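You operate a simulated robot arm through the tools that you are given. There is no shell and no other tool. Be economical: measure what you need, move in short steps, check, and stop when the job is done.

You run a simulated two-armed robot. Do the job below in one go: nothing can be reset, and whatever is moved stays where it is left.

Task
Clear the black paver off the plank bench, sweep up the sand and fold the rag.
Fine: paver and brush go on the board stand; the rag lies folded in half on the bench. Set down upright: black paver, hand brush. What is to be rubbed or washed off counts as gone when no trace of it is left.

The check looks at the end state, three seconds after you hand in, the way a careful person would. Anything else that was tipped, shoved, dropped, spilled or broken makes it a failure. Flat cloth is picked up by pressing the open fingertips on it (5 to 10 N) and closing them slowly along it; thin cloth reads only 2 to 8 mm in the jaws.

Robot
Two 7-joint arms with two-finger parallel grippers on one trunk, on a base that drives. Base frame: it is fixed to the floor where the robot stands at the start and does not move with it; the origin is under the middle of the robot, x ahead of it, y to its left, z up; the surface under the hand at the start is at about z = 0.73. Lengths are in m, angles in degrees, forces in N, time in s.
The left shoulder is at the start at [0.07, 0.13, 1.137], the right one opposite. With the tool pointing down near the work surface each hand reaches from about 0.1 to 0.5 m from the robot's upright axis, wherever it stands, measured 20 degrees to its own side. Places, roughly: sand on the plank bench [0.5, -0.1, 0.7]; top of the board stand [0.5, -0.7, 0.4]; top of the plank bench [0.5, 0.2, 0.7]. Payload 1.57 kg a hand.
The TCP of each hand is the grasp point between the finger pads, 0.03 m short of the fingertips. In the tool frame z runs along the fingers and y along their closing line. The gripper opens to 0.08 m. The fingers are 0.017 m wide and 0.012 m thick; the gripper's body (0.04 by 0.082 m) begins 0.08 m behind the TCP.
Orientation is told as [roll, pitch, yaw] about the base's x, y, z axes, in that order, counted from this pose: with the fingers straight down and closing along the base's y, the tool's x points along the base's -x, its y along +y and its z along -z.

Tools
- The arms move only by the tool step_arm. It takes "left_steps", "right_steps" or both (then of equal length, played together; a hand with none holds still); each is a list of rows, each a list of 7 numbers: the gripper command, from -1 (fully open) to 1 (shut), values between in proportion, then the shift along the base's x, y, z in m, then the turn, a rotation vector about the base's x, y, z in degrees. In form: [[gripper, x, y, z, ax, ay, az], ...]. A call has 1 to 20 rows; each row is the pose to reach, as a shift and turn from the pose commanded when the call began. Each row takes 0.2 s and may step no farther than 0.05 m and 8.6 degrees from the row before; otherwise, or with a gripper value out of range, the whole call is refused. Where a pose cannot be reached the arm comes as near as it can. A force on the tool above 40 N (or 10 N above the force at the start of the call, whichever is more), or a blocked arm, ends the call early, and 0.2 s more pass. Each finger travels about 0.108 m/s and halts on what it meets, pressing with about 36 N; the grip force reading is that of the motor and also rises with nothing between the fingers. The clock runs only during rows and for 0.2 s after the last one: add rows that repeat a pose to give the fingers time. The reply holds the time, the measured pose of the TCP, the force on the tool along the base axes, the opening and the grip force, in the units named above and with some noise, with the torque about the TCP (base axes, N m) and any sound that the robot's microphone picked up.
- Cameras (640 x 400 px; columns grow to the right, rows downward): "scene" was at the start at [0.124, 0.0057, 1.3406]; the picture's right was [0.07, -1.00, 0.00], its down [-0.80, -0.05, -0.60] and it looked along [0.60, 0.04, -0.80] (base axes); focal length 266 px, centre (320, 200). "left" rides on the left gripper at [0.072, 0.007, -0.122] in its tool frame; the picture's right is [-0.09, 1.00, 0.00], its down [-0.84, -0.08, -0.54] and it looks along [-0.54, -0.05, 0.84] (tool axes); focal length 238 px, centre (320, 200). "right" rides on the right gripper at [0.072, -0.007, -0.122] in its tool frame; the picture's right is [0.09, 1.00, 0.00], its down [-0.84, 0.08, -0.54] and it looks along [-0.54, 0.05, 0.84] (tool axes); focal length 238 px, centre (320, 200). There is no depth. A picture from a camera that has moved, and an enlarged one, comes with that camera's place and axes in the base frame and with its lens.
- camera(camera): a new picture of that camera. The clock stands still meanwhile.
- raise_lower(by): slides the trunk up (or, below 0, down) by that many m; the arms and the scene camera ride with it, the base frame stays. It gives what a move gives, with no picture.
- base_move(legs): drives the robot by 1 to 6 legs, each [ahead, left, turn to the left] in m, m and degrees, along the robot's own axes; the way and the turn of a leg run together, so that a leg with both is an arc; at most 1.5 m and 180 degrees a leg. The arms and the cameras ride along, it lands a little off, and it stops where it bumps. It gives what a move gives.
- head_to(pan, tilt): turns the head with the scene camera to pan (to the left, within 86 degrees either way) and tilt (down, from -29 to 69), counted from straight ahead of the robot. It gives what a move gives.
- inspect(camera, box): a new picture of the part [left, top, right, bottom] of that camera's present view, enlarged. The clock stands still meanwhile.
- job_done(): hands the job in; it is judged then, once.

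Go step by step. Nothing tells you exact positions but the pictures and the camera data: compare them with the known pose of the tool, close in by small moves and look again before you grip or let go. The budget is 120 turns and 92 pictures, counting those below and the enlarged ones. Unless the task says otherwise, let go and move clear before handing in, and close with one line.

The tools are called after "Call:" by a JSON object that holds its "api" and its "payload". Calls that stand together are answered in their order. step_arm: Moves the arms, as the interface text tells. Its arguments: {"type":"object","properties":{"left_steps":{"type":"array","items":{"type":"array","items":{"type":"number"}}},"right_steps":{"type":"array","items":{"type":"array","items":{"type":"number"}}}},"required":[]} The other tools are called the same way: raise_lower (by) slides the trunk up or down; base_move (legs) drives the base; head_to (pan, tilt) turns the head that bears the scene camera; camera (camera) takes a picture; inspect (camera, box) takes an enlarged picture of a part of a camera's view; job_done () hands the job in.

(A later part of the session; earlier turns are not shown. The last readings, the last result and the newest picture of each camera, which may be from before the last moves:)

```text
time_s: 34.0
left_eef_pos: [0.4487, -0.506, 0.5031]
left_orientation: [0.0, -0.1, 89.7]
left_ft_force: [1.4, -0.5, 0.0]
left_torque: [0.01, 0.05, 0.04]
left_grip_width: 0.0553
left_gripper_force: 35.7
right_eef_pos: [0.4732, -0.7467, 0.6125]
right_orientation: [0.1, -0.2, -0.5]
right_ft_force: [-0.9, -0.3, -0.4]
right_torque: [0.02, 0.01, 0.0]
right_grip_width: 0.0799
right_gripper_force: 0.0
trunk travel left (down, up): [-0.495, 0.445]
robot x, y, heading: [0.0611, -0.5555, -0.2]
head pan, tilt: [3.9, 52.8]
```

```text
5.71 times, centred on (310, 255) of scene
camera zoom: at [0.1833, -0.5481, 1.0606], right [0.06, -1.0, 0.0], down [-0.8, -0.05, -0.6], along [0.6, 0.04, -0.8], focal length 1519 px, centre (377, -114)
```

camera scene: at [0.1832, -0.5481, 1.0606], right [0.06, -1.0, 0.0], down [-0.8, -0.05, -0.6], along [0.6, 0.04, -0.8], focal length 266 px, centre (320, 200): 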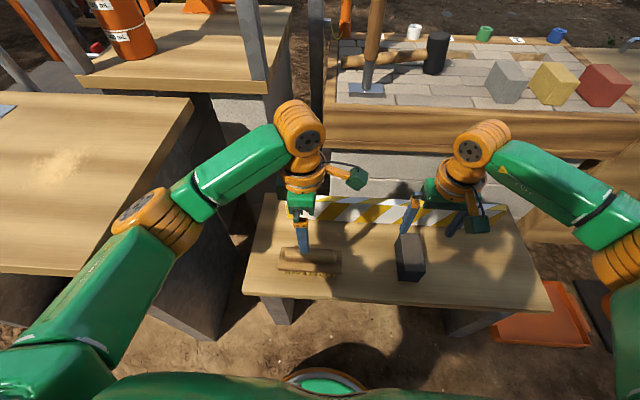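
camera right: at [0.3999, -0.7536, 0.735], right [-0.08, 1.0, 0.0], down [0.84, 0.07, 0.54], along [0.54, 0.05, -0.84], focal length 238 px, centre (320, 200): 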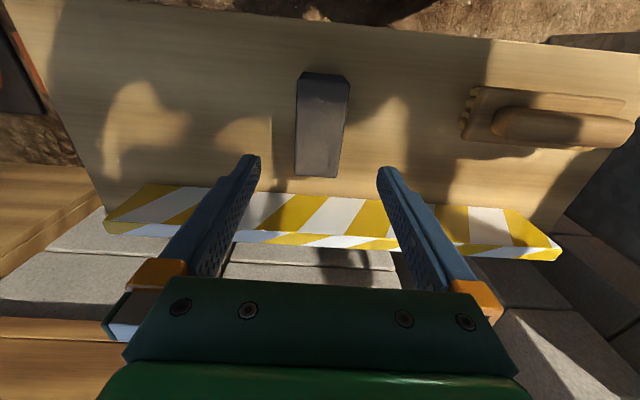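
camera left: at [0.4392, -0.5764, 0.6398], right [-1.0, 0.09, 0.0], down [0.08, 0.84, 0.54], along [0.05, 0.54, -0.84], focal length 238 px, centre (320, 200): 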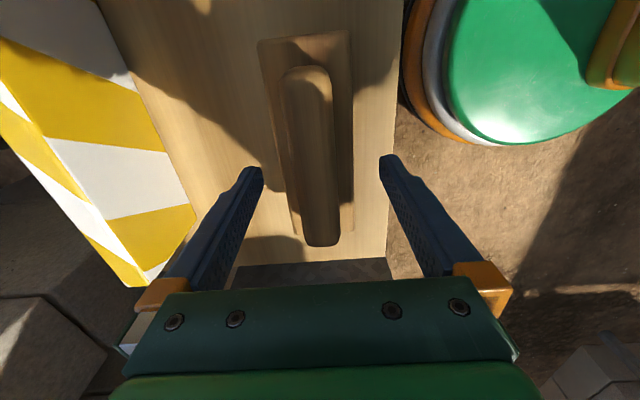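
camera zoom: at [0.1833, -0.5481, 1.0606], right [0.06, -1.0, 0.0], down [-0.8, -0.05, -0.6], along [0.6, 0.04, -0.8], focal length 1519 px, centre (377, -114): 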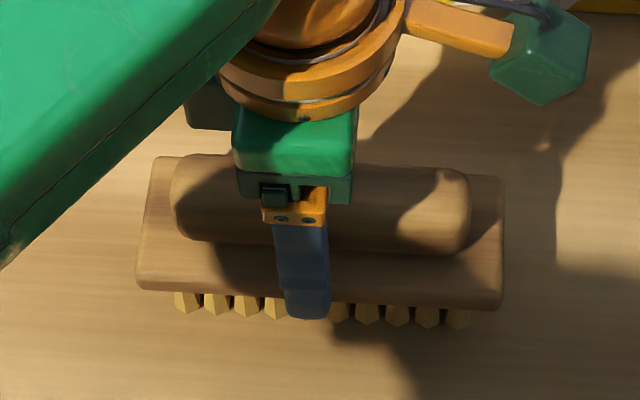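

I'm gripping the brush body (55 mm) but only with the tips. I'll reopen, go 10 mm lower and grip again.

Call:
{"api": "step_arm", "payload": {"left_steps": [[0, 0, 0, 0, 0, 0, 0], [-0.8, 0, 0, 0, 0, 0, 0], [-0.8, 0, 0, -0.005, 0, 0, 0], [-0.8, 0, 0, -0.01, 0, 0, 0], [-0.3, 0, 0, -0.01, 0, 0, 0], [0.2, 0, 0, -0.01, 0, 0, 0], [1, 0, 0, -0.01, 0, 0, 0], [1, 0, 0, -0.01, 0, 0, 0], [1, 0, 0, 0.01, 0, 0, 0], [1, 0, 0, 0.04, 0, 0, 0]]}}

Call:
{"api": "camera", "payload": {"camera": "left"}}

Call:
{"api": "inspect", "payload": {"camera": "scene", "box": [240, 190, 380, 290]}}

```text
time_s: 36.2
left_eef_pos: [0.4487, -0.5062, 0.5422]
left_orientation: [0.0, 0.0, 89.8]
left_ft_force: [-0.4, 0.0, -1.3]
left_torque: [0.03, 0.02, 0.0]
left_grip_width: 0.0552
left_gripper_force: 36.2
right_eef_pos: [0.473, -0.7465, 0.6122]
right_orientation: [0.0, 0.0, -0.5]
right_ft_force: [-0.3, 0.0, -0.1]
right_torque: [0.0, 0.0, 0.0]
right_grip_width: 0.0799
right_gripper_force: 0.0
trunk travel left (down, up): [-0.495, 0.445]
robot x, y, heading: [0.0579, -0.5536, -0.4]
head pan, tilt: [3.9, 52.8]
```

```text
59 pictures are left
camera left: at [0.4412, -0.5766, 0.6617], right [-1.0, 0.1, 0.0], down [0.08, 0.84, 0.54], along [0.05, 0.54, -0.84], focal length 238 px, centre (320, 200)
```

left: 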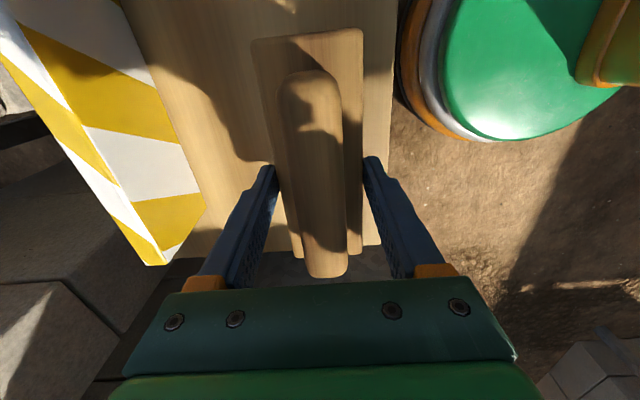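

```text
4.00 times, centred on (310, 240) of scene
camera zoom: at [0.1834, -0.5482, 1.0606], right [0.06, -1.0, 0.0], down [-0.8, -0.05, -0.6], along [0.6, 0.04, -0.8], focal length 1063 px, centre (360, 40)
```

zoom: 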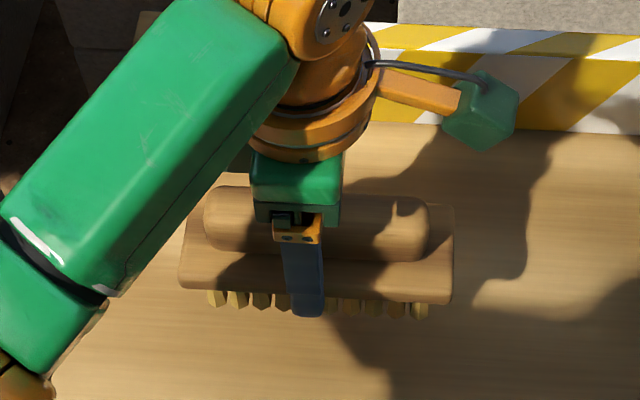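

The brush is held. I'll raise the trunk and the hand, then drive left to the bench.

Call:
{"api": "raise_lower", "payload": {"by": 0.22}}

Call:
{"api": "step_arm", "payload": {"left_steps": [[1, 0, 0, 0.04, 0, 0, 0], [1, 0, 0.01, 0.08, 0, 0, 0], [1, 0, 0.02, 0.12, 0, 0, 0], [1, 0, 0.03, 0.14, 0, 0, 0]], "right_steps": [[-1, 0, 0, 0.04, 0, 0, 0], [-1, 0, 0, 0.08, 0, 0, 0], [-1, 0, 0, 0.12, 0, 0, 0], [-1, 0, 0, 0.14, 0, 0, 0]]}}

Call:
{"api": "base_move", "payload": {"legs": [[0, 0.34, 0]]}}

Call:
{"api": "camera", "payload": {"camera": "scene"}}

```text
time_s: 38.6
left_eef_pos: [0.4477, -0.5064, 0.7612]
left_orientation: [-0.1, -0.1, 89.9]
left_ft_force: [0.0, -0.1, -1.7]
left_torque: [0.01, -0.02, 0.01]
left_grip_width: 0.0551
left_gripper_force: 36.1
right_eef_pos: [0.4731, -0.7458, 0.8319]
right_orientation: [0.2, -0.1, -0.6]
right_ft_force: [-0.1, 0.2, 0.5]
right_torque: [-0.01, -0.01, 0.02]
right_grip_width: 0.0799
right_gripper_force: 0.1
trunk travel left (down, up): [-0.715, 0.225]
robot x, y, heading: [0.0595, -0.5498, -0.3]
head pan, tilt: [3.9, 52.8]
```

```text
time_s: 39.6
left_eef_pos: [0.4471, -0.4762, 0.9022]
left_orientation: [-0.1, 0.0, 90.0]
left_ft_force: [-0.1, 0.1, -1.5]
left_torque: [0.02, 0.0, -0.03]
left_grip_width: 0.0552
left_gripper_force: 35.9
right_eef_pos: [0.4723, -0.7454, 0.9725]
right_orientation: [0.0, 0.0, -0.4]
right_ft_force: [0.4, 0.0, 1.9]
right_torque: [0.02, 0.0, 0.0]
right_grip_width: 0.08
right_gripper_force: 0.0
trunk travel left (down, up): [-0.715, 0.225]
robot x, y, heading: [0.0612, -0.5532, -0.5]
head pan, tilt: [3.9, 52.8]
```

```text
time_s: 41.8
left_eef_pos: [0.4496, -0.1327, 0.9008]
left_orientation: [0.0, 0.0, 90.1]
left_ft_force: [0.4, 0.0, -2.9]
left_torque: [0.05, -0.02, 0.0]
left_grip_width: 0.0553
left_gripper_force: 35.9
right_eef_pos: [0.474, -0.4046, 0.97]
right_orientation: [0.1, -0.1, -0.1]
right_ft_force: [0.5, -0.5, -0.2]
right_torque: [0.0, -0.01, 0.0]
right_grip_width: 0.08
right_gripper_force: 0.0
trunk travel left (down, up): [-0.715, 0.225]
robot x, y, heading: [0.057, -0.2128, 0.2]
head pan, tilt: [3.9, 52.8]
```

```text
57 pictures are left
camera scene: at [0.1845, -0.2064, 1.2806], right [0.07, -1.0, 0.0], down [-0.8, -0.05, -0.6], along [0.6, 0.04, -0.8], focal length 266 px, centre (320, 200)
```

scene: 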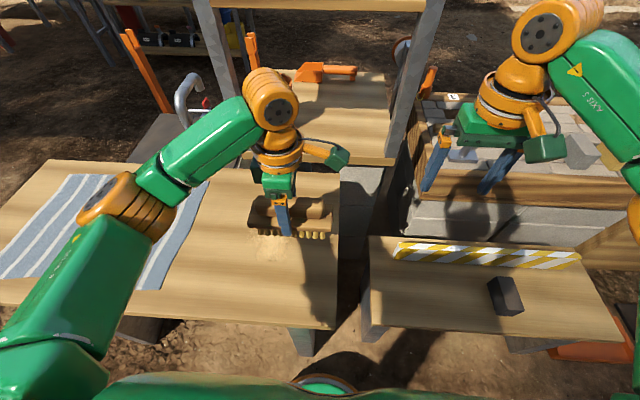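

The sand patch is around (0.48, -0.07). I'll move the brush in front of it at x ≈ 0.39 and go down to just above contact (expected TCP z ≈ 0.797).

Call:
{"api": "step_arm", "payload": {"left_steps": [[1, -0.03, 0.03, 0, 0, 0, 0], [1, -0.06, 0.062, 0, 0, 0, 0], [1, -0.06, 0.062, -0.04, 0, 0, 0], [1, -0.06, 0.062, -0.08, 0, 0, 0], [1, -0.06, 0.062, -0.095, 0, 0, 0], [1, -0.06, 0.062, -0.1, 0, 0, 0], [1, -0.06, 0.062, -0.104, 0, 0, 0], [1, -0.06, 0.062, -0.104, 0, 0, 0]]}}

Call:
{"api": "camera", "payload": {"camera": "scene"}}

```text
time_s: 43.6
left_eef_pos: [0.3888, -0.0699, 0.7975]
left_orientation: [0.0, 0.0, 90.1]
left_ft_force: [0.5, -0.2, -2.8]
left_torque: [0.03, 0.0, 0.02]
left_grip_width: 0.0556
left_gripper_force: 36.0
right_eef_pos: [0.4728, -0.4032, 0.9712]
right_orientation: [0.1, -0.2, -0.2]
right_ft_force: [-0.1, 0.5, 0.0]
right_torque: [-0.02, -0.03, 0.0]
right_grip_width: 0.0798
right_gripper_force: 0.1
trunk travel left (down, up): [-0.715, 0.225]
robot x, y, heading: [0.0599, -0.2069, -0.3]
head pan, tilt: [3.9, 52.8]
```

```text
56 pictures are left
camera scene: at [0.1844, -0.2052, 1.2806], right [0.07, -1.0, 0.0], down [-0.8, -0.05, -0.6], along [0.6, 0.04, -0.8], focal length 266 px, centre (320, 200)
```

scene: 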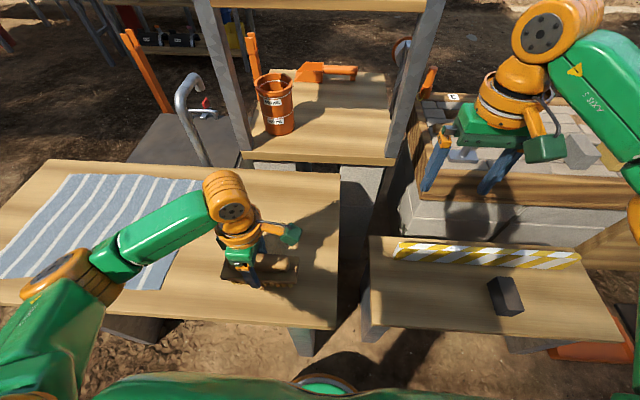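

Call:
{"api": "step_arm", "payload": {"left_steps": [[1, 0, 0, -0.002, 0, 0, 0], [1, 0, 0, -0.004, 0, 0, 0], [1, 0, 0, -0.005, 0, 0, 0], [1, 0, 0, -0.005, 0, 0, 0]]}}

Call:
{"api": "inspect", "payload": {"camera": "scene", "box": [210, 200, 330, 310]}}

```text
time_s: 44.6
left_eef_pos: [0.3897, -0.0714, 0.793]
left_orientation: [0.0, 0.0, 90.1]
left_ft_force: [0.1, -0.1, -1.2]
left_torque: [0.0, 0.0, 0.03]
left_grip_width: 0.0554
left_gripper_force: 36.3
right_eef_pos: [0.4738, -0.4027, 0.9721]
right_orientation: [0.1, 0.0, -0.3]
right_ft_force: [0.3, -1.0, -0.5]
right_torque: [0.0, 0.02, -0.01]
right_grip_width: 0.0798
right_gripper_force: 0.0
trunk travel left (down, up): [-0.715, 0.225]
robot x, y, heading: [0.0641, -0.2126, -0.0]
head pan, tilt: [3.9, 52.8]
```

```text
3.64 times, centred on (270, 255) of scene
camera zoom: at [0.1844, -0.2052, 1.2806], right [0.07, -1.0, 0.0], down [-0.8, -0.05, -0.6], along [0.6, 0.04, -0.8], focal length 967 px, centre (502, 0)
```

zoom: 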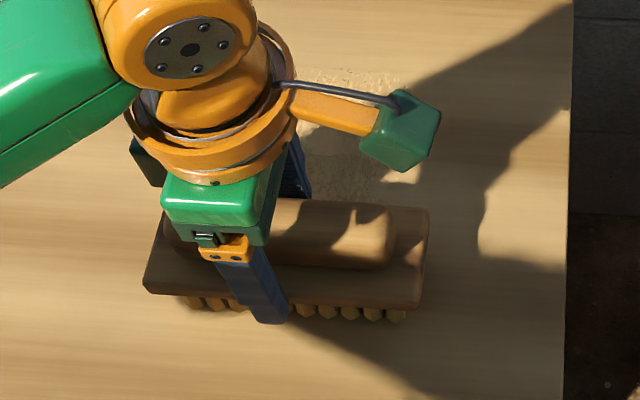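

Call:
{"api": "step_arm", "payload": {"left_steps": [[1, 0, 0, -0.002, 0, 0, 0], [1, 0, 0, -0.004, 0, 0, 0], [1, 0, 0, -0.006, 0, 0, 0], [1, 0, 0, -0.008, 0, 0, 0], [1, 0, 0, -0.008, 0, 0, 0]]}}

```text
time_s: 45.8
left_eef_pos: [0.3886, -0.0726, 0.7854]
left_orientation: [-0.2, -0.1, 90.1]
left_ft_force: [8.3, -0.7, 33.4]
left_torque: [-0.13, -0.16, -0.01]
left_grip_width: 0.0556
left_gripper_force: 35.8
right_eef_pos: [0.4728, -0.4051, 0.9717]
right_orientation: [0.1, -0.2, -0.4]
right_ft_force: [0.2, 0.0, 1.2]
right_torque: [0.02, -0.02, -0.01]
right_grip_width: 0.0801
right_gripper_force: 0.0
trunk travel left (down, up): [-0.715, 0.225]
robot x, y, heading: [0.0607, -0.2101, -0.3]
head pan, tilt: [3.9, 52.8]
```

Contact is at about z = 0.787. I'll back off a little to press lightly and sweep forward through the sand.

Call:
{"api": "step_arm", "payload": {"left_steps": [[1, 0, 0, 0.002, 0, 0, 0], [1, 0.015, 0, 0.002, 0, 0, 0], [1, 0.03, 0, 0.002, 0, 0, 0], [1, 0.045, 0, 0.002, 0, 0, 0], [1, 0.06, 0, 0.002, 0, 0, 0], [1, 0.075, 0, 0.002, 0, 0, 0], [1, 0.09, 0, 0.002, 0, 0, 0], [1, 0.105, 0, 0.002, 0, 0, 0], [1, 0.12, 0, 0.002, 0, 0, 0], [1, 0.135, 0, 0.002, 0, 0, 0], [1, 0.15, 0, 0.002, 0, 0, 0], [1, 0.165, 0, 0.002, 0, 0, 0]]}}

Call:
{"api": "inspect", "payload": {"camera": "scene", "box": [210, 180, 350, 310]}}

```text
time_s: 48.4
left_eef_pos: [0.5444, -0.0675, 0.7887]
left_orientation: [-0.1, 0.0, 90.0]
left_ft_force: [-0.4, -0.2, -2.3]
left_torque: [-0.01, -0.01, 0.02]
left_grip_width: 0.0557
left_gripper_force: 35.9
left hand out of reach, approached as far as the arm can: row 12
right_eef_pos: [0.4748, -0.4037, 0.9724]
right_orientation: [0.1, 0.0, -0.4]
right_ft_force: [0.1, -1.0, -0.9]
right_torque: [0.03, 0.01, -0.04]
right_grip_width: 0.0801
right_gripper_force: 0.1
trunk travel left (down, up): [-0.715, 0.225]
robot x, y, heading: [0.0602, -0.2136, -0.3]
head pan, tilt: [3.9, 52.8]
```

```text
3.08 times, centred on (280, 245) of scene
camera zoom: at [0.1845, -0.2055, 1.2806], right [0.07, -1.0, 0.0], down [-0.8, -0.05, -0.6], along [0.6, 0.04, -0.8], focal length 818 px, centre (443, 62)
```

zoom: 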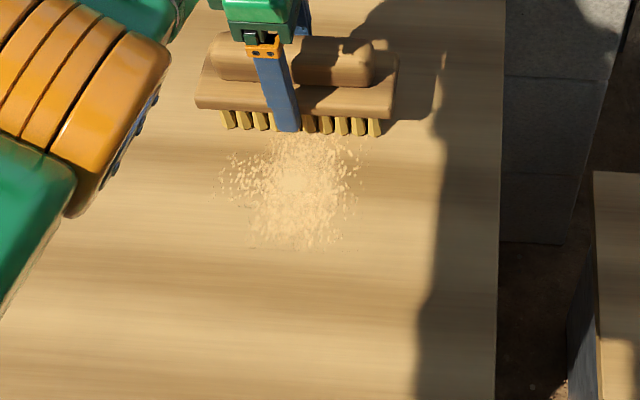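

The sweep passed without pressing, so the sand is still there. I'll sweep back with more downforce.

Call:
{"api": "step_arm", "payload": {"left_steps": [[1, 0, 0, -0.002, 0, 0, 0], [1, -0.005, 0, -0.003, 0, 0, 0], [1, -0.015, 0, -0.003, 0, 0, 0], [1, -0.03, 0, -0.003, 0, 0, 0], [1, -0.045, 0, -0.003, 0, 0, 0], [1, -0.06, 0, -0.003, 0, 0, 0]]}}

Call:
{"api": "inspect", "payload": {"camera": "scene", "box": [210, 180, 350, 310]}}

```text
time_s: 49.8
left_eef_pos: [0.4822, -0.0668, 0.7868]
left_orientation: [0.0, -0.1, 90.1]
left_ft_force: [0.3, -1.3, 6.1]
left_torque: [0.4, 0.08, -0.06]
left_grip_width: 0.0555
left_gripper_force: 36.1
right_eef_pos: [0.4723, -0.404, 0.971]
right_orientation: [0.1, -0.1, -0.4]
right_ft_force: [0.4, -0.2, 0.4]
right_torque: [0.0, -0.02, -0.03]
right_grip_width: 0.0799
right_gripper_force: 0.1
trunk travel left (down, up): [-0.715, 0.225]
robot x, y, heading: [0.0572, -0.2119, -0.2]
head pan, tilt: [3.9, 52.8]
```

```text
3.08 times, centred on (280, 245) of scene
camera zoom: at [0.1833, -0.2061, 1.2807], right [0.07, -1.0, 0.0], down [-0.79, -0.05, -0.6], along [0.6, 0.04, -0.8], focal length 818 px, centre (443, 62)
```

zoom: 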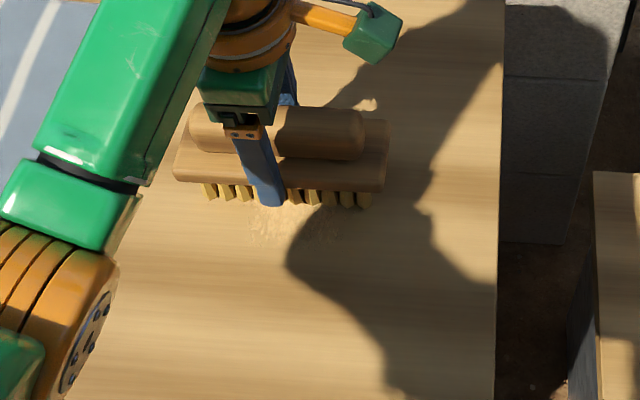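

Contact at about 8 N now. I'll continue the stroke back, then forth, keeping this pressure.

Call:
{"api": "step_arm", "payload": {"left_steps": [[1, -0.015, 0, -0.001, 0, 0, 0], [1, -0.03, 0, -0.001, 0, 0, 0], [1, -0.045, 0, -0.001, 0, 0, 0], [1, -0.06, 0, -0.001, 0, 0, 0], [1, -0.075, 0, -0.001, 0, 0, 0], [1, -0.09, 0, -0.001, 0, 0, 0], [1, -0.1, 0, -0.001, 0, 0, 0], [1, -0.1, 0, -0.001, 0, 0, 0]]}}

Call:
{"api": "inspect", "payload": {"camera": "scene", "box": [210, 180, 350, 310]}}

```text
time_s: 51.6
left_eef_pos: [0.3821, -0.0697, 0.7853]
left_orientation: [-0.1, -0.1, 90.1]
left_ft_force: [7.9, 0.3, 26.3]
left_torque: [-0.04, -0.29, -0.01]
left_grip_width: 0.0554
left_gripper_force: 36.0
right_eef_pos: [0.4724, -0.4045, 0.972]
right_orientation: [0.3, -0.2, -0.2]
right_ft_force: [-0.2, -0.3, 0.1]
right_torque: [0.0, -0.02, 0.01]
right_grip_width: 0.0799
right_gripper_force: 0.1
trunk travel left (down, up): [-0.715, 0.225]
robot x, y, heading: [0.0649, -0.2104, -0.2]
head pan, tilt: [3.9, 52.8]
```

```text
3.08 times, centred on (280, 245) of scene
camera zoom: at [0.1823, -0.2075, 1.2808], right [0.07, -1.0, 0.0], down [-0.79, -0.05, -0.61], along [0.6, 0.04, -0.8], focal length 818 px, centre (443, 62)
```

zoom: 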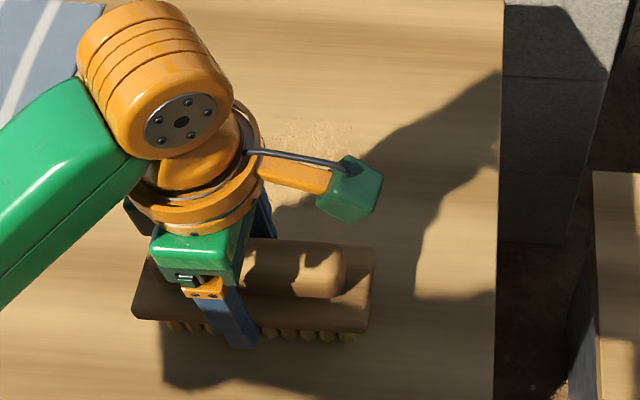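

It works: the near part is gone and only the far part remains. Sweeping forward again with pressure.

Call:
{"api": "step_arm", "payload": {"left_steps": [[1, 0.02, 0, 0, 0, 0, 0], [1, 0.04, 0, 0, 0, 0, 0], [1, 0.06, 0, 0, 0, 0, 0], [1, 0.075, 0, -0.0005, 0, 0, 0], [1, 0.09, 0, -0.001, 0, 0, 0], [1, 0.105, 0, -0.001, 0, 0, 0], [1, 0.12, 0, -0.001, 0, 0, 0], [1, 0.135, 0, -0.001, 0, 0, 0], [1, 0.15, 0, -0.001, 0, 0, 0], [1, 0.16, 0, -0.001, 0, 0, 0], [1, 0.16, 0, -0.001, 0, 0, 0]]}}

Call:
{"api": "inspect", "payload": {"camera": "scene", "box": [210, 180, 350, 310]}}

```text
time_s: 54.0
left_eef_pos: [0.5435, -0.0664, 0.7838]
left_orientation: [-0.4, 0.0, 90.0]
left_ft_force: [2.0, 1.3, 7.8]
left_torque: [0.35, 0.11, -0.23]
left_grip_width: 0.0553
left_gripper_force: 35.9
right_eef_pos: [0.4736, -0.4027, 0.9722]
right_orientation: [0.0, -0.1, -0.3]
right_ft_force: [-0.2, 0.6, 0.5]
right_torque: [0.0, 0.0, 0.0]
right_grip_width: 0.0801
right_gripper_force: 0.0
trunk travel left (down, up): [-0.715, 0.225]
robot x, y, heading: [0.0593, -0.2149, -0.0]
head pan, tilt: [3.9, 52.8]
```

```text
3.08 times, centred on (280, 245) of scene
camera zoom: at [0.1832, -0.2059, 1.2808], right [0.07, -1.0, 0.0], down [-0.79, -0.05, -0.6], along [0.6, 0.04, -0.8], focal length 818 px, centre (443, 62)
```

zoom: 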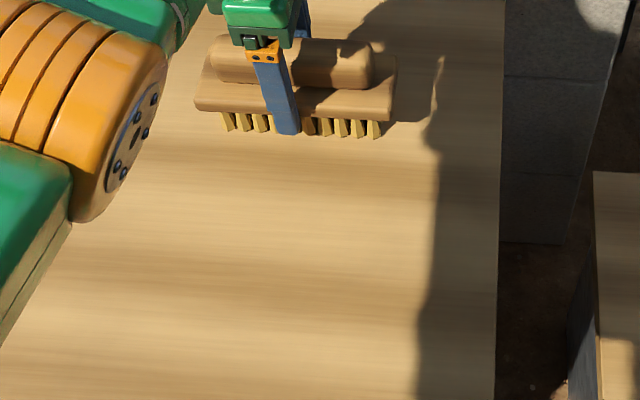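

That looks clean. I'll do one more back stroke, then lift and check the whole area.

Call:
{"api": "step_arm", "payload": {"left_steps": [[1, -0.015, 0, 0, 0, 0, 0], [1, -0.03, 0, 0, 0, 0, 0], [1, -0.045, 0, 0.0005, 0, 0, 0], [1, -0.06, 0, 0.001, 0, 0, 0], [1, -0.075, 0, 0.001, 0, 0, 0], [1, -0.09, 0, 0.001, 0, 0, 0], [1, -0.105, 0, 0.001, 0, 0, 0], [1, -0.12, 0, 0.001, 0, 0, 0], [1, -0.12, 0, 0.03, 0, 0, 0], [1, -0.12, -0.03, 0.07, 0, 0, 0], [1, -0.12, -0.06, 0.11, 0, 0, 0], [1, -0.12, -0.09, 0.12, 0, 0, 0]]}}

Call:
{"api": "inspect", "payload": {"camera": "scene", "box": [190, 160, 350, 320]}}

Call:
{"api": "camera", "payload": {"camera": "left"}}

```text
time_s: 56.6
left_eef_pos: [0.4265, -0.1583, 0.9013]
left_orientation: [0.1, -0.1, 90.2]
left_ft_force: [-0.2, -0.2, -2.5]
left_torque: [0.01, 0.0, 0.0]
left_grip_width: 0.0554
left_gripper_force: 35.8
right_eef_pos: [0.4738, -0.4039, 0.9708]
right_orientation: [0.1, 0.0, -0.2]
right_ft_force: [-0.4, 0.1, 0.5]
right_torque: [0.0, -0.01, 0.0]
right_grip_width: 0.0799
right_gripper_force: 0.0
trunk travel left (down, up): [-0.715, 0.225]
robot x, y, heading: [0.062, -0.209, -0.1]
head pan, tilt: [3.9, 52.8]
```

```text
2.50 times, centred on (270, 240) of scene
camera zoom: at [0.1847, -0.2067, 1.2805], right [0.07, -1.0, 0.0], down [-0.8, -0.05, -0.6], along [0.6, 0.04, -0.8], focal length 665 px, centre (445, 100)
```

zoom: 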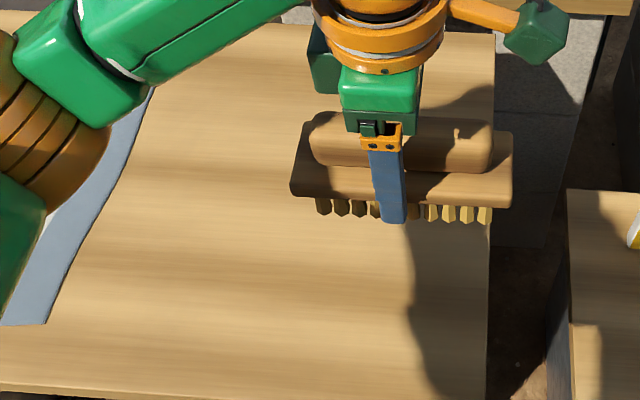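

```text
49 pictures are left
camera left: at [0.419, -0.2294, 1.0214], right [-1.0, 0.09, 0.0], down [0.08, 0.84, 0.54], along [0.05, 0.54, -0.84], focal length 238 px, centre (320, 200)
```

left: 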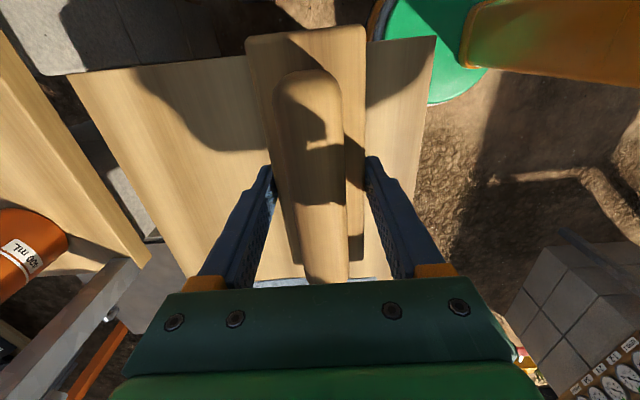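

The bench looks swept. I'll drive back right to the stand to set the brush down.

Call:
{"api": "base_move", "payload": {"legs": [[0, -0.34, 0]]}}

Call:
{"api": "raise_lower", "payload": {"by": -0.22}}

Call:
{"api": "camera", "payload": {"camera": "scene"}}

```text
time_s: 58.8
left_eef_pos: [0.4265, -0.4962, 0.9015]
left_orientation: [-0.1, 0.1, 90.0]
left_ft_force: [0.0, 0.4, -1.8]
left_torque: [-0.02, 0.02, 0.01]
left_grip_width: 0.0557
left_gripper_force: 36.5
right_eef_pos: [0.473, -0.742, 0.9718]
right_orientation: [0.1, -0.1, -0.4]
right_ft_force: [0.2, -0.4, -0.3]
right_torque: [-0.01, 0.0, -0.02]
right_grip_width: 0.08
right_gripper_force: 0.0
trunk travel left (down, up): [-0.715, 0.225]
robot x, y, heading: [0.058, -0.5492, -0.4]
head pan, tilt: [3.9, 52.8]
```

```text
time_s: 61.1
left_eef_pos: [0.4243, -0.4964, 0.6815]
left_orientation: [0.1, 0.0, 90.0]
left_ft_force: [-0.3, 0.2, -1.9]
left_torque: [0.0, 0.0, 0.0]
left_grip_width: 0.0554
left_gripper_force: 35.9
right_eef_pos: [0.4727, -0.7413, 0.7522]
right_orientation: [0.1, 0.0, -0.4]
right_ft_force: [-0.2, -0.6, -0.5]
right_torque: [-0.02, 0.03, 0.0]
right_grip_width: 0.0801
right_gripper_force: 0.1
trunk travel left (down, up): [-0.495, 0.445]
robot x, y, heading: [0.0585, -0.5505, 0.0]
head pan, tilt: [3.9, 52.8]
```

```text
48 pictures are left
camera scene: at [0.1838, -0.5444, 1.0606], right [0.07, -1.0, 0.0], down [-0.8, -0.05, -0.6], along [0.6, 0.04, -0.8], focal length 266 px, centre (320, 200)
```

scene: 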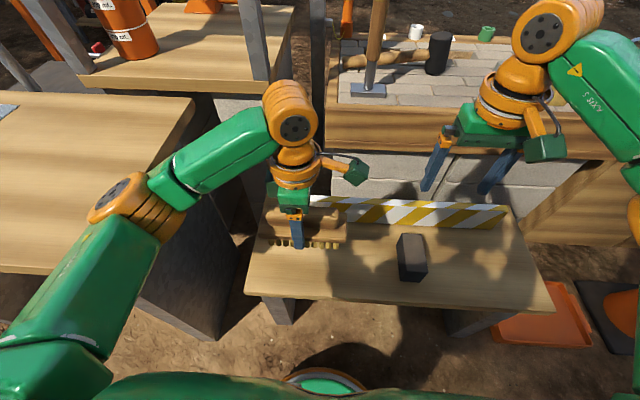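

Call:
{"api": "step_arm", "payload": {"left_steps": [[1, 0.015, -0.006, -0.03, 0, 0, 0], [1, 0.03, -0.012, -0.07, 0, 0, 0], [1, 0.03, -0.012, -0.11, 0, 0, 0], [1, 0.03, -0.012, -0.15, 0, 0, 0], [1, 0.03, -0.012, -0.175, 0, 0, 0], [1, 0.03, -0.012, -0.182, 0, 0, 0], [1, 0.03, -0.012, -0.185, 0, 0, 0], [1, 0.03, -0.012, -0.185, 0, 0, 0]]}}

```text
time_s: 63.0
left_eef_pos: [0.454, -0.5094, 0.4964]
left_orientation: [0.1, 0.0, 89.9]
left_ft_force: [-0.3, -0.7, -1.0]
left_torque: [0.01, -0.03, 0.02]
left_grip_width: 0.0553
left_gripper_force: 36.2
right_eef_pos: [0.4726, -0.7423, 0.7525]
right_orientation: [0.1, 0.0, -0.4]
right_ft_force: [-0.3, -0.3, -0.5]
right_torque: [0.0, -0.01, 0.02]
right_grip_width: 0.0801
right_gripper_force: 0.1
trunk travel left (down, up): [-0.495, 0.445]
robot x, y, heading: [0.0576, -0.5454, -0.2]
head pan, tilt: [3.9, 52.8]
```

Call:
{"api": "step_arm", "payload": {"left_steps": [[1, 0, 0, -0.002, 0, 0, 0], [1, 0, 0, -0.004, 0, 0, 0], [1, 0, 0, -0.006, 0, 0, 0], [1, 0, 0, -0.006, 0, 0, 0]]}}

```text
time_s: 64.0
left_eef_pos: [0.4548, -0.5087, 0.4897]
left_orientation: [0.1, 0.0, 90.0]
left_ft_force: [0.6, -0.2, -2.1]
left_torque: [0.02, -0.01, -0.02]
left_grip_width: 0.055
left_gripper_force: 35.9
right_eef_pos: [0.4726, -0.7426, 0.7526]
right_orientation: [0.0, -0.2, -0.4]
right_ft_force: [1.0, 1.2, -0.2]
right_torque: [0.0, -0.02, 0.01]
right_grip_width: 0.0799
right_gripper_force: 0.0
trunk travel left (down, up): [-0.495, 0.445]
robot x, y, heading: [0.0577, -0.5497, -0.3]
head pan, tilt: [3.9, 52.8]
```

Call:
{"api": "step_arm", "payload": {"left_steps": [[1, 0, 0, -0.002, 0, 0, 0], [1, 0, 0, -0.004, 0, 0, 0], [1, 0, 0, -0.006, 0, 0, 0], [1, 0, 0, -0.006, 0, 0, 0]]}}

```text
time_s: 65.0
left_eef_pos: [0.4557, -0.5088, 0.4844]
left_orientation: [0.0, -0.1, 90.0]
left_ft_force: [0.1, 0.2, -1.9]
left_torque: [-0.04, 0.02, -0.02]
left_grip_width: 0.0553
left_gripper_force: 36.6
right_eef_pos: [0.4731, -0.7421, 0.7513]
right_orientation: [0.2, -0.2, -0.3]
right_ft_force: [0.3, 0.3, -0.6]
right_torque: [-0.02, 0.01, 0.0]
right_grip_width: 0.08
right_gripper_force: 0.0
trunk travel left (down, up): [-0.495, 0.445]
robot x, y, heading: [0.0574, -0.5493, -0.4]
head pan, tilt: [3.9, 52.8]
```

Call:
{"api": "step_arm", "payload": {"left_steps": [[1, 0, 0, -0.0015, 0, 0, 0], [1, 0, 0, -0.003, 0, 0, 0], [1, 0, 0, -0.0045, 0, 0, 0], [1, 0, 0, -0.0045, 0, 0, 0]]}}

Call:
{"api": "inspect", "payload": {"camera": "scene", "box": [240, 190, 380, 290]}}

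```text
time_s: 66.0
left_eef_pos: [0.4547, -0.5091, 0.4826]
left_orientation: [-0.5, 0.1, 90.1]
left_ft_force: [11.9, 1.6, 33.2]
left_torque: [0.02, -0.15, 0.08]
left_grip_width: 0.0557
left_gripper_force: 35.9
right_eef_pos: [0.4709, -0.7419, 0.7541]
right_orientation: [0.1, -0.3, -0.4]
right_ft_force: [0.5, -0.2, -0.3]
right_torque: [0.03, -0.04, -0.04]
right_grip_width: 0.08
right_gripper_force: 0.1
trunk travel left (down, up): [-0.495, 0.445]
robot x, y, heading: [0.0579, -0.5499, -0.1]
head pan, tilt: [3.9, 52.8]
```

```text
4.00 times, centred on (310, 240) of scene
camera zoom: at [0.1798, -0.5445, 1.0614], right [0.07, -1.0, 0.0], down [-0.79, -0.05, -0.61], along [0.61, 0.04, -0.79], focal length 1063 px, centre (360, 40)
```

zoom: 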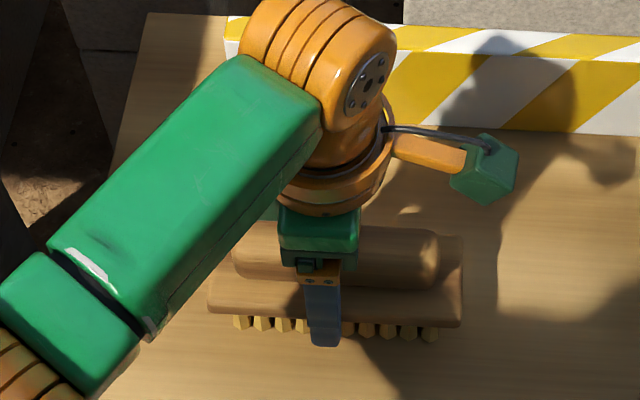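

The brush is down on the board. I'll relieve the press, release it and rise.

Call:
{"api": "step_arm", "payload": {"left_steps": [[1, 0, 0, 0.002, 0, 0, 0], [1, 0, 0, 0.002, 0, 0, 0], [0.3, 0, 0, 0.002, 0, 0, 0], [-0.2, 0, 0, 0.002, 0, 0, 0], [-0.7, 0, 0, 0.002, 0, 0, 0], [-1, 0, 0, 0.002, 0, 0, 0], [-1, 0, 0, 0.03, 0, 0, 0], [-1, 0, 0, 0.07, 0, 0, 0], [-1, 0, 0, 0.11, 0, 0, 0], [-1, 0, 0.03, 0.15, 0, 0, 0], [-1, 0, 0.06, 0.19, 0, 0, 0]]}}

Call:
{"api": "inspect", "payload": {"camera": "scene", "box": [220, 170, 480, 330]}}

Call:
{"api": "inspect", "payload": {"camera": "scene", "box": [0, 80, 200, 280]}}

```text
time_s: 68.3
left_eef_pos: [0.4535, -0.4479, 0.6701]
left_orientation: [0.0, -0.2, 89.9]
left_ft_force: [-0.4, 0.6, 0.6]
left_torque: [-0.03, -0.01, 0.0]
left_grip_width: 0.0799
left_gripper_force: 0.1
right_eef_pos: [0.4719, -0.743, 0.7524]
right_orientation: [0.0, -0.1, -0.5]
right_ft_force: [-0.4, 0.3, -0.3]
right_torque: [0.04, 0.04, 0.02]
right_grip_width: 0.0801
right_gripper_force: 0.0
trunk travel left (down, up): [-0.495, 0.445]
robot x, y, heading: [0.0608, -0.5468, 0.1]
head pan, tilt: [3.9, 52.8]
```

```text
2.46 times, centred on (350, 250) of scene
camera zoom: at [0.1831, -0.5439, 1.0606], right [0.07, -1.0, 0.0], down [-0.8, -0.05, -0.6], along [0.6, 0.04, -0.8], focal length 654 px, centre (246, 77)
```

zoom: 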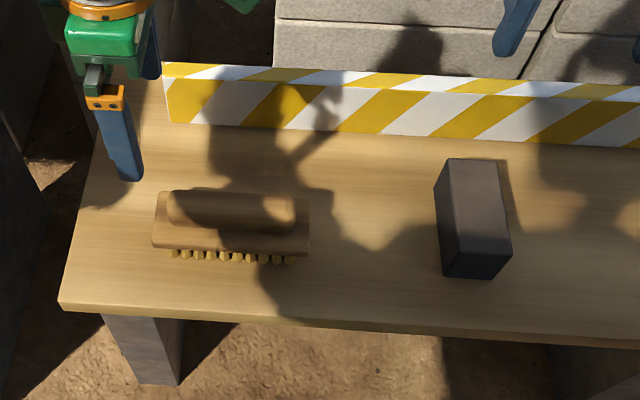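

```text
2.00 times, centred on (100, 180) of scene
camera zoom: at [0.1831, -0.5439, 1.0606], right [0.07, -1.0, 0.0], down [-0.8, -0.05, -0.6], along [0.6, 0.04, -0.8], focal length 532 px, centre (760, 240)
```

zoom: 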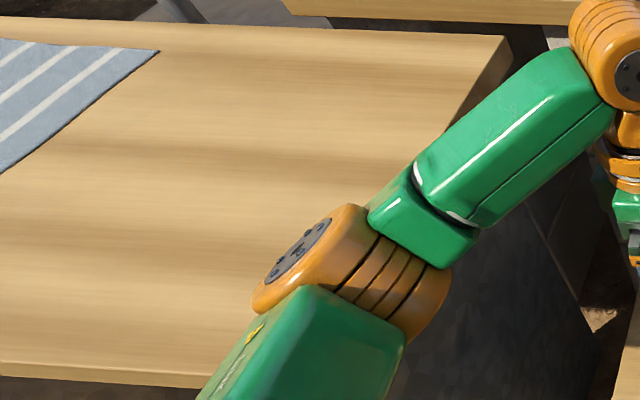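

Paver and brush are both upright on the stand and the bench has no sand on it. Next I'll raise, turn the left hand back, and drive over to centre on the rag (x 0.34–0.635, y 0.135–0.525).

Call:
{"api": "raise_lower", "payload": {"by": 0.26}}

Call:
{"api": "step_arm", "payload": {"left_steps": [[-1, -0.01, 0.01, 0.01, 0, 0, -8], [-1, -0.02, 0.02, 0.02, 0, 0, -16], [-1, -0.03, 0.03, 0.02, 0, 0, -24], [-1, -0.04, 0.04, 0.02, 0, 0, -32], [-1, -0.05, 0.05, 0.02, 0, 0, -40], [-1, -0.06, 0.06, 0.02, 0, 0, -48], [-1, -0.07, 0.07, 0.02, 0, 0, -56], [-1, -0.08, 0.075, 0.02, 0, 0, -64], [-1, -0.085, 0.08, 0.02, 0, 0, -72], [-1, -0.09, 0.08, 0.02, 0, 0, -80], [-1, -0.095, 0.08, 0.02, 0, 0, -88], [-1, -0.1, 0.08, 0.02, 0, 0, -90]], "right_steps": [[-1, -0.01, 0, 0, 0, 0, 0], [-1, -0.02, 0, 0, 0, 0, 0], [-1, -0.03, 0, 0, 0, 0, 0], [-1, -0.04, 0, 0, 0, 0, 0], [-1, -0.05, 0, 0, 0, 0, 0], [-1, -0.06, 0, 0, 0, 0, 0], [-1, -0.07, 0, 0, 0, 0, 0], [-1, -0.08, 0, 0, 0, 0, 0], [-1, -0.09, 0, -0.01, 0, 0, 0], [-1, -0.1, 0, -0.03, 0, 0, 0], [-1, -0.11, 0, -0.05, 0, 0, 0], [-1, -0.12, 0, -0.06, 0, 0, 0]]}}

Call:
{"api": "base_move", "payload": {"legs": [[0, 0.88, 0]]}}

Call:
{"api": "camera", "payload": {"camera": "scene"}}

```text
time_s: 71.0
left_eef_pos: [0.4535, -0.4475, 0.9301]
left_orientation: [0.0, 0.0, 90.0]
left_ft_force: [0.2, 0.4, 0.4]
left_torque: [-0.03, -0.04, 0.02]
left_grip_width: 0.0799
left_gripper_force: 0.1
right_eef_pos: [0.4723, -0.7419, 1.012]
right_orientation: [0.2, -0.1, -0.4]
right_ft_force: [-0.3, -0.4, 0.5]
right_torque: [0.01, 0.0, -0.02]
right_grip_width: 0.0801
right_gripper_force: 0.1
trunk travel left (down, up): [-0.755, 0.185]
robot x, y, heading: [0.0598, -0.5516, -0.3]
head pan, tilt: [3.9, 52.8]
```

```text
time_s: 73.6
left_eef_pos: [0.3531, -0.3679, 0.9493]
left_orientation: [0.0, 0.0, 0.0]
left_ft_force: [0.2, 0.1, 0.6]
left_torque: [0.01, -0.02, 0.0]
left_grip_width: 0.0801
left_gripper_force: 0.0
right_eef_pos: [0.3528, -0.7421, 0.9526]
right_orientation: [0.0, -0.2, -0.3]
right_ft_force: [-0.5, 1.2, -0.1]
right_torque: [0.0, 0.01, 0.01]
right_grip_width: 0.0802
right_gripper_force: 0.1
trunk travel left (down, up): [-0.755, 0.185]
robot x, y, heading: [0.0604, -0.5509, 0.2]
head pan, tilt: [3.9, 52.8]
```

```text
time_s: 78.2
left_eef_pos: [0.3593, 0.5054, 0.9489]
left_orientation: [-0.1, 0.1, -0.3]
left_ft_force: [-0.1, -0.2, 0.7]
left_torque: [0.04, 0.0, 0.03]
left_grip_width: 0.08
left_gripper_force: 0.0
right_eef_pos: [0.357, 0.1308, 0.9532]
right_orientation: [0.1, -0.1, -0.6]
right_ft_force: [-0.2, 0.1, -0.3]
right_torque: [0.01, -0.01, -0.02]
right_grip_width: 0.0799
right_gripper_force: 0.1
trunk travel left (down, up): [-0.755, 0.185]
robot x, y, heading: [0.0619, 0.3258, -0.5]
head pan, tilt: [3.9, 52.8]
```

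```text
44 pictures are left
camera scene: at [0.1879, 0.3292, 1.3206], right [0.06, -1.0, 0.0], down [-0.8, -0.05, -0.6], along [0.6, 0.04, -0.8], focal length 266 px, centre (320, 200)
```

scene: 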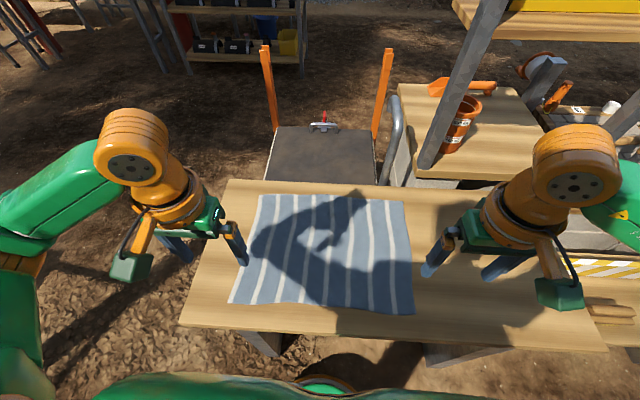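

The rag spans x 0.343–0.64 and y 0.14 (right) to 0.535 (left). I'll bring both hands down near its front corners and check with the wrist cameras.

Call:
{"api": "step_arm", "payload": {"left_steps": [[-0.5, 0, 0.005, -0.04, 0, 0, 0], [-0.3, 0.0, 0.01, -0.08, 0, 0, 0], [-0.2, 0.0, 0.01, -0.11, 0, 0, 0], [-0.2, 0.0, 0.01, -0.11, 0, 0, 0]], "right_steps": [[-0.5, 0.002, 0.01, -0.04, 0, 0, 0.5], [-0.3, 0.002, 0.025, -0.08, 0, 0, 0.5], [-0.2, 0.002, 0.03, -0.11, 0, 0, 0.5], [-0.2, 0.002, 0.03, -0.11, 0, 0, 0.5]]}}

Call:
{"api": "camera", "payload": {"camera": "left"}}

Call:
{"api": "camera", "payload": {"camera": "right"}}

```text
time_s: 79.2
left_eef_pos: [0.3586, 0.5154, 0.8396]
left_orientation: [0.0, 0.0, -0.2]
left_ft_force: [0.3, 0.0, 0.6]
left_torque: [-0.01, 0.0, -0.01]
left_grip_width: 0.0478
left_gripper_force: 0.2
right_eef_pos: [0.36, 0.1631, 0.8435]
right_orientation: [0.0, -0.2, -0.1]
right_ft_force: [-0.6, -0.3, -0.1]
right_torque: [0.01, -0.02, 0.0]
right_grip_width: 0.0482
right_gripper_force: 0.0
trunk travel left (down, up): [-0.755, 0.185]
robot x, y, heading: [0.0656, 0.3225, -0.0]
head pan, tilt: [3.9, 52.8]
```

```text
43 pictures are left
camera left: at [0.2863, 0.5233, 0.9598], right [0.1, 1.0, 0.0], down [0.84, -0.08, 0.54], along [0.54, -0.05, -0.84], focal length 238 px, centre (320, 200)
```

left: 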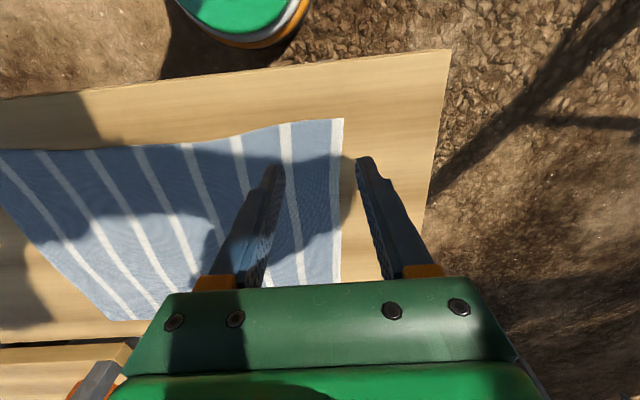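

```text
42 pictures are left
camera right: at [0.2864, 0.1552, 0.9657], right [-0.09, 1.0, 0.0], down [0.84, 0.07, 0.54], along [0.54, 0.05, -0.84], focal length 238 px, centre (320, 200)
```

right: 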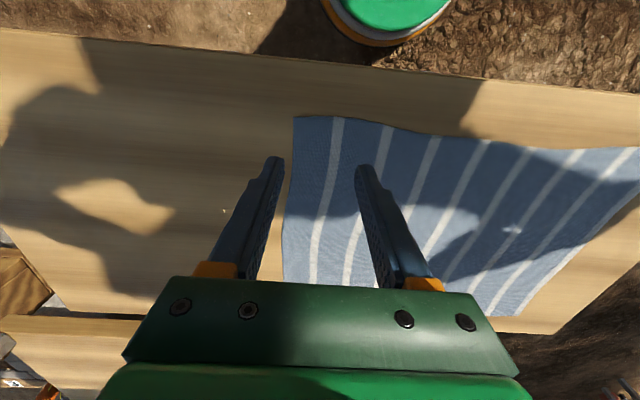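

The corners are confirmed at (0.345, 0.540) and (0.344, 0.136). I'll narrow the fingers, place them just inside the corners and lower to just above the cloth.

Call:
{"api": "step_arm", "payload": {"left_steps": [[0.3, 0.002, -0.004, -0.03, 0, 0, 0], [0.3, 0.002, -0.004, -0.055, 0, 0, 0], [0.3, 0.002, -0.004, -0.07, 0, 0, 0], [0.3, 0.002, -0.004, -0.07, 0, 0, 0]], "right_steps": [[0.3, 0.001, 0.002, -0.03, 0, 0, 0], [0.3, 0.001, 0.002, -0.06, 0, 0, 0], [0.3, 0.001, 0.002, -0.074, 0, 0, 0], [0.3, 0.001, 0.002, -0.074, 0, 0, 0]]}}

Call:
{"api": "camera", "payload": {"camera": "left"}}

Call:
{"api": "camera", "payload": {"camera": "right"}}

```text
time_s: 80.2
left_eef_pos: [0.3603, 0.5098, 0.7696]
left_orientation: [0.0, 0.0, -0.3]
left_ft_force: [-0.1, -0.6, 0.3]
left_torque: [0.01, 0.0, 0.0]
left_grip_width: 0.0283
left_gripper_force: 0.0
right_eef_pos: [0.3607, 0.1631, 0.7679]
right_orientation: [0.0, -0.1, -0.1]
right_ft_force: [-0.5, 0.2, -0.5]
right_torque: [0.0, -0.03, -0.01]
right_grip_width: 0.0281
right_gripper_force: 0.0
trunk travel left (down, up): [-0.755, 0.185]
robot x, y, heading: [0.0637, 0.325, -0.6]
head pan, tilt: [3.9, 52.8]
```

```text
41 pictures are left
camera left: at [0.2884, 0.5188, 0.8899], right [0.1, 1.0, 0.0], down [0.84, -0.08, 0.54], along [0.54, -0.05, -0.84], focal length 238 px, centre (320, 200)
```

left: 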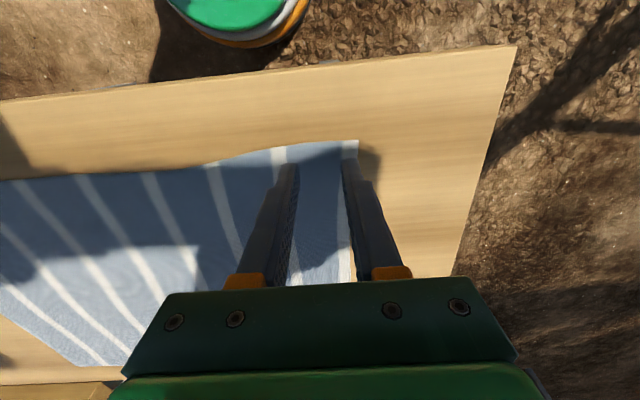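

```text
40 pictures are left
camera right: at [0.2873, 0.1554, 0.8904], right [-0.09, 1.0, 0.0], down [0.84, 0.07, 0.54], along [0.54, 0.05, -0.84], focal length 238 px, centre (320, 200)
```

right: 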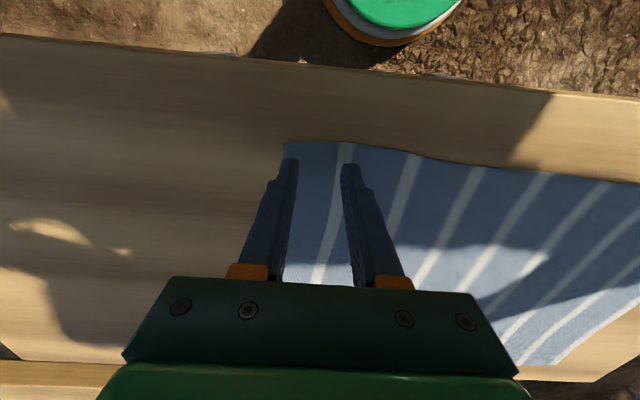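

Call:
{"api": "step_arm", "payload": {"left_steps": [[0.3, 0, -0.007, -0.001, 0, 0, 0], [0.3, 0, -0.007, -0.003, 0, 0, 0], [0.3, 0, -0.007, -0.005, 0, 0, 0], [0.3, 0, -0.007, -0.005, 0, 0, 0]], "right_steps": [[0.3, 0, 0.005, -0.001, 0, 0, 0], [0.3, 0, 0.005, -0.003, 0, 0, 0], [0.3, 0, 0.005, -0.005, 0, 0, 0], [0.3, 0, 0.005, -0.005, 0, 0, 0]]}}

```text
time_s: 81.2
left_eef_pos: [0.3604, 0.5032, 0.765]
left_orientation: [0.0, 0.1, -0.3]
left_ft_force: [0.3, 0.1, 0.0]
left_torque: [0.02, -0.01, -0.03]
left_grip_width: 0.0281
left_gripper_force: 0.1
right_eef_pos: [0.3588, 0.1688, 0.7625]
right_orientation: [0.1, -0.1, -0.1]
right_ft_force: [-0.1, 0.3, 0.8]
right_torque: [-0.01, 0.01, -0.01]
right_grip_width: 0.028
right_gripper_force: 0.0
trunk travel left (down, up): [-0.755, 0.185]
robot x, y, heading: [0.0641, 0.3269, -0.2]
head pan, tilt: [3.9, 52.8]
```

Call:
{"api": "step_arm", "payload": {"left_steps": [[0.3, 0, 0, -0.0015, 0, 0, 0], [0.3, 0, 0, -0.003, 0, 0, 0], [0.3, 0, 0, -0.0045, 0, 0, 0], [0.3, 0, 0, -0.0045, 0, 0, 0]], "right_steps": [[0.3, 0, 0, -0.001, 0, 0, 0], [0.3, 0, 0, -0.002, 0, 0, 0], [0.3, 0, 0, -0.003, 0, 0, 0], [0.3, 0, 0, -0.003, 0, 0, 0]]}}

```text
time_s: 82.2
left_eef_pos: [0.3586, 0.5042, 0.7605]
left_orientation: [-0.1, -0.2, -0.3]
left_ft_force: [2.8, -0.7, 12.9]
left_torque: [0.0, -0.06, 0.01]
left_grip_width: 0.0281
left_gripper_force: 0.0
right_eef_pos: [0.3586, 0.1683, 0.7611]
right_orientation: [0.1, -0.2, -0.1]
right_ft_force: [3.8, -0.8, 17.0]
right_torque: [-0.05, -0.12, 0.01]
right_grip_width: 0.0281
right_gripper_force: 0.2
trunk travel left (down, up): [-0.755, 0.185]
robot x, y, heading: [0.0651, 0.3231, -0.3]
head pan, tilt: [3.9, 52.8]
```

Contact on both. I'll ease to about 8 N and close slowly.

Call:
{"api": "step_arm", "payload": {"left_steps": [[0.3, 0, 0, 0.0006, 0, 0, 0], [0.36, 0, 0, 0.0006, 0, 0, 0], [0.42, 0, 0, 0.0006, 0, 0, 0], [0.48, 0, 0, 0.0006, 0, 0, 0], [0.54, 0, 0, 0.0006, 0, 0, 0], [0.6, 0, 0, 0.0006, 0, 0, 0], [0.66, 0, 0, 0.0006, 0, 0, 0], [0.72, 0, 0, 0.0006, 0, 0, 0], [0.78, 0, 0, 0.0006, 0, 0, 0], [0.84, 0, 0, 0.0006, 0, 0, 0], [0.9, 0, 0, 0.0006, 0, 0, 0], [0.96, 0, 0, 0.0006, 0, 0, 0], [1, 0, 0, 0.0006, 0, 0, 0], [1, 0, 0, 0.0006, 0, 0, 0]], "right_steps": [[0.3, 0, 0, 0.001, 0, 0, 0], [0.36, 0, 0, 0.001, 0, 0, 0], [0.42, 0, 0, 0.001, 0, 0, 0], [0.48, 0, 0, 0.001, 0, 0, 0], [0.54, 0, 0, 0.001, 0, 0, 0], [0.6, 0, 0, 0.001, 0, 0, 0], [0.66, 0, 0, 0.001, 0, 0, 0], [0.72, 0, 0, 0.001, 0, 0, 0], [0.78, 0, 0, 0.001, 0, 0, 0], [0.84, 0, 0, 0.001, 0, 0, 0], [0.9, 0, 0, 0.001, 0, 0, 0], [0.96, 0, 0, 0.001, 0, 0, 0], [1, 0, 0, 0.001, 0, 0, 0], [1, 0, 0, 0.001, 0, 0, 0]]}}

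Call:
{"api": "camera", "payload": {"camera": "left"}}

Call:
{"api": "camera", "payload": {"camera": "right"}}

```text
time_s: 85.2
left_eef_pos: [0.3579, 0.5037, 0.7615]
left_orientation: [0.2, -0.1, -0.4]
left_ft_force: [-0.2, -0.6, 16.2]
left_torque: [-0.01, -0.01, -0.02]
left_grip_width: 0.0
left_gripper_force: 21.3
right_eef_pos: [0.3557, 0.1669, 0.7621]
right_orientation: [0.1, -0.2, -0.2]
right_ft_force: [0.7, -0.4, 0.9]
right_torque: [0.01, -0.02, -0.01]
right_grip_width: 0.0001
right_gripper_force: 21.7
trunk travel left (down, up): [-0.755, 0.185]
robot x, y, heading: [0.0666, 0.3265, -0.2]
head pan, tilt: [3.9, 52.8]
```

```text
39 pictures are left
camera left: at [0.2859, 0.5113, 0.8817], right [0.1, 1.0, 0.0], down [0.83, -0.08, 0.54], along [0.54, -0.05, -0.84], focal length 238 px, centre (320, 200)
```

left: 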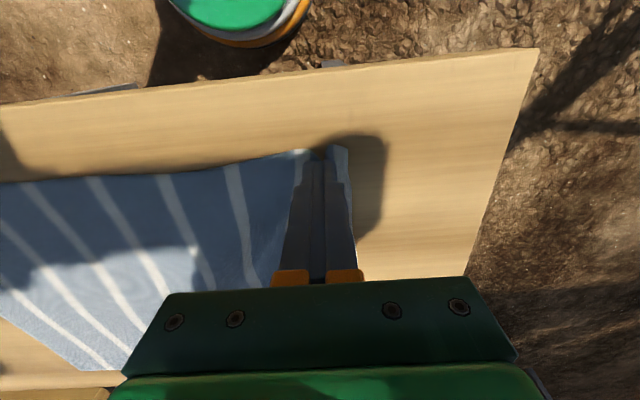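

```text
38 pictures are left
camera right: at [0.2845, 0.1597, 0.8838], right [-0.09, 1.0, 0.0], down [0.83, 0.07, 0.55], along [0.54, 0.05, -0.84], focal length 238 px, centre (320, 200)
```

right: 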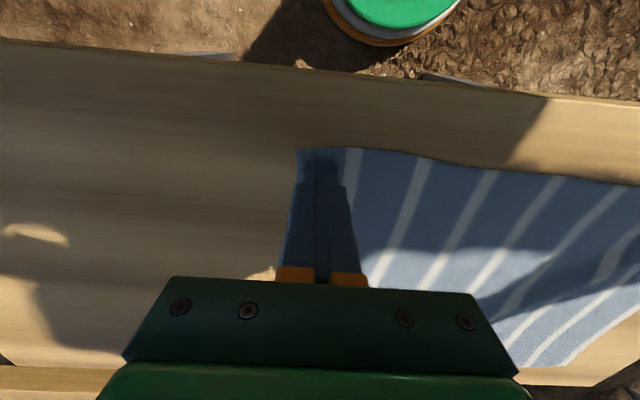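

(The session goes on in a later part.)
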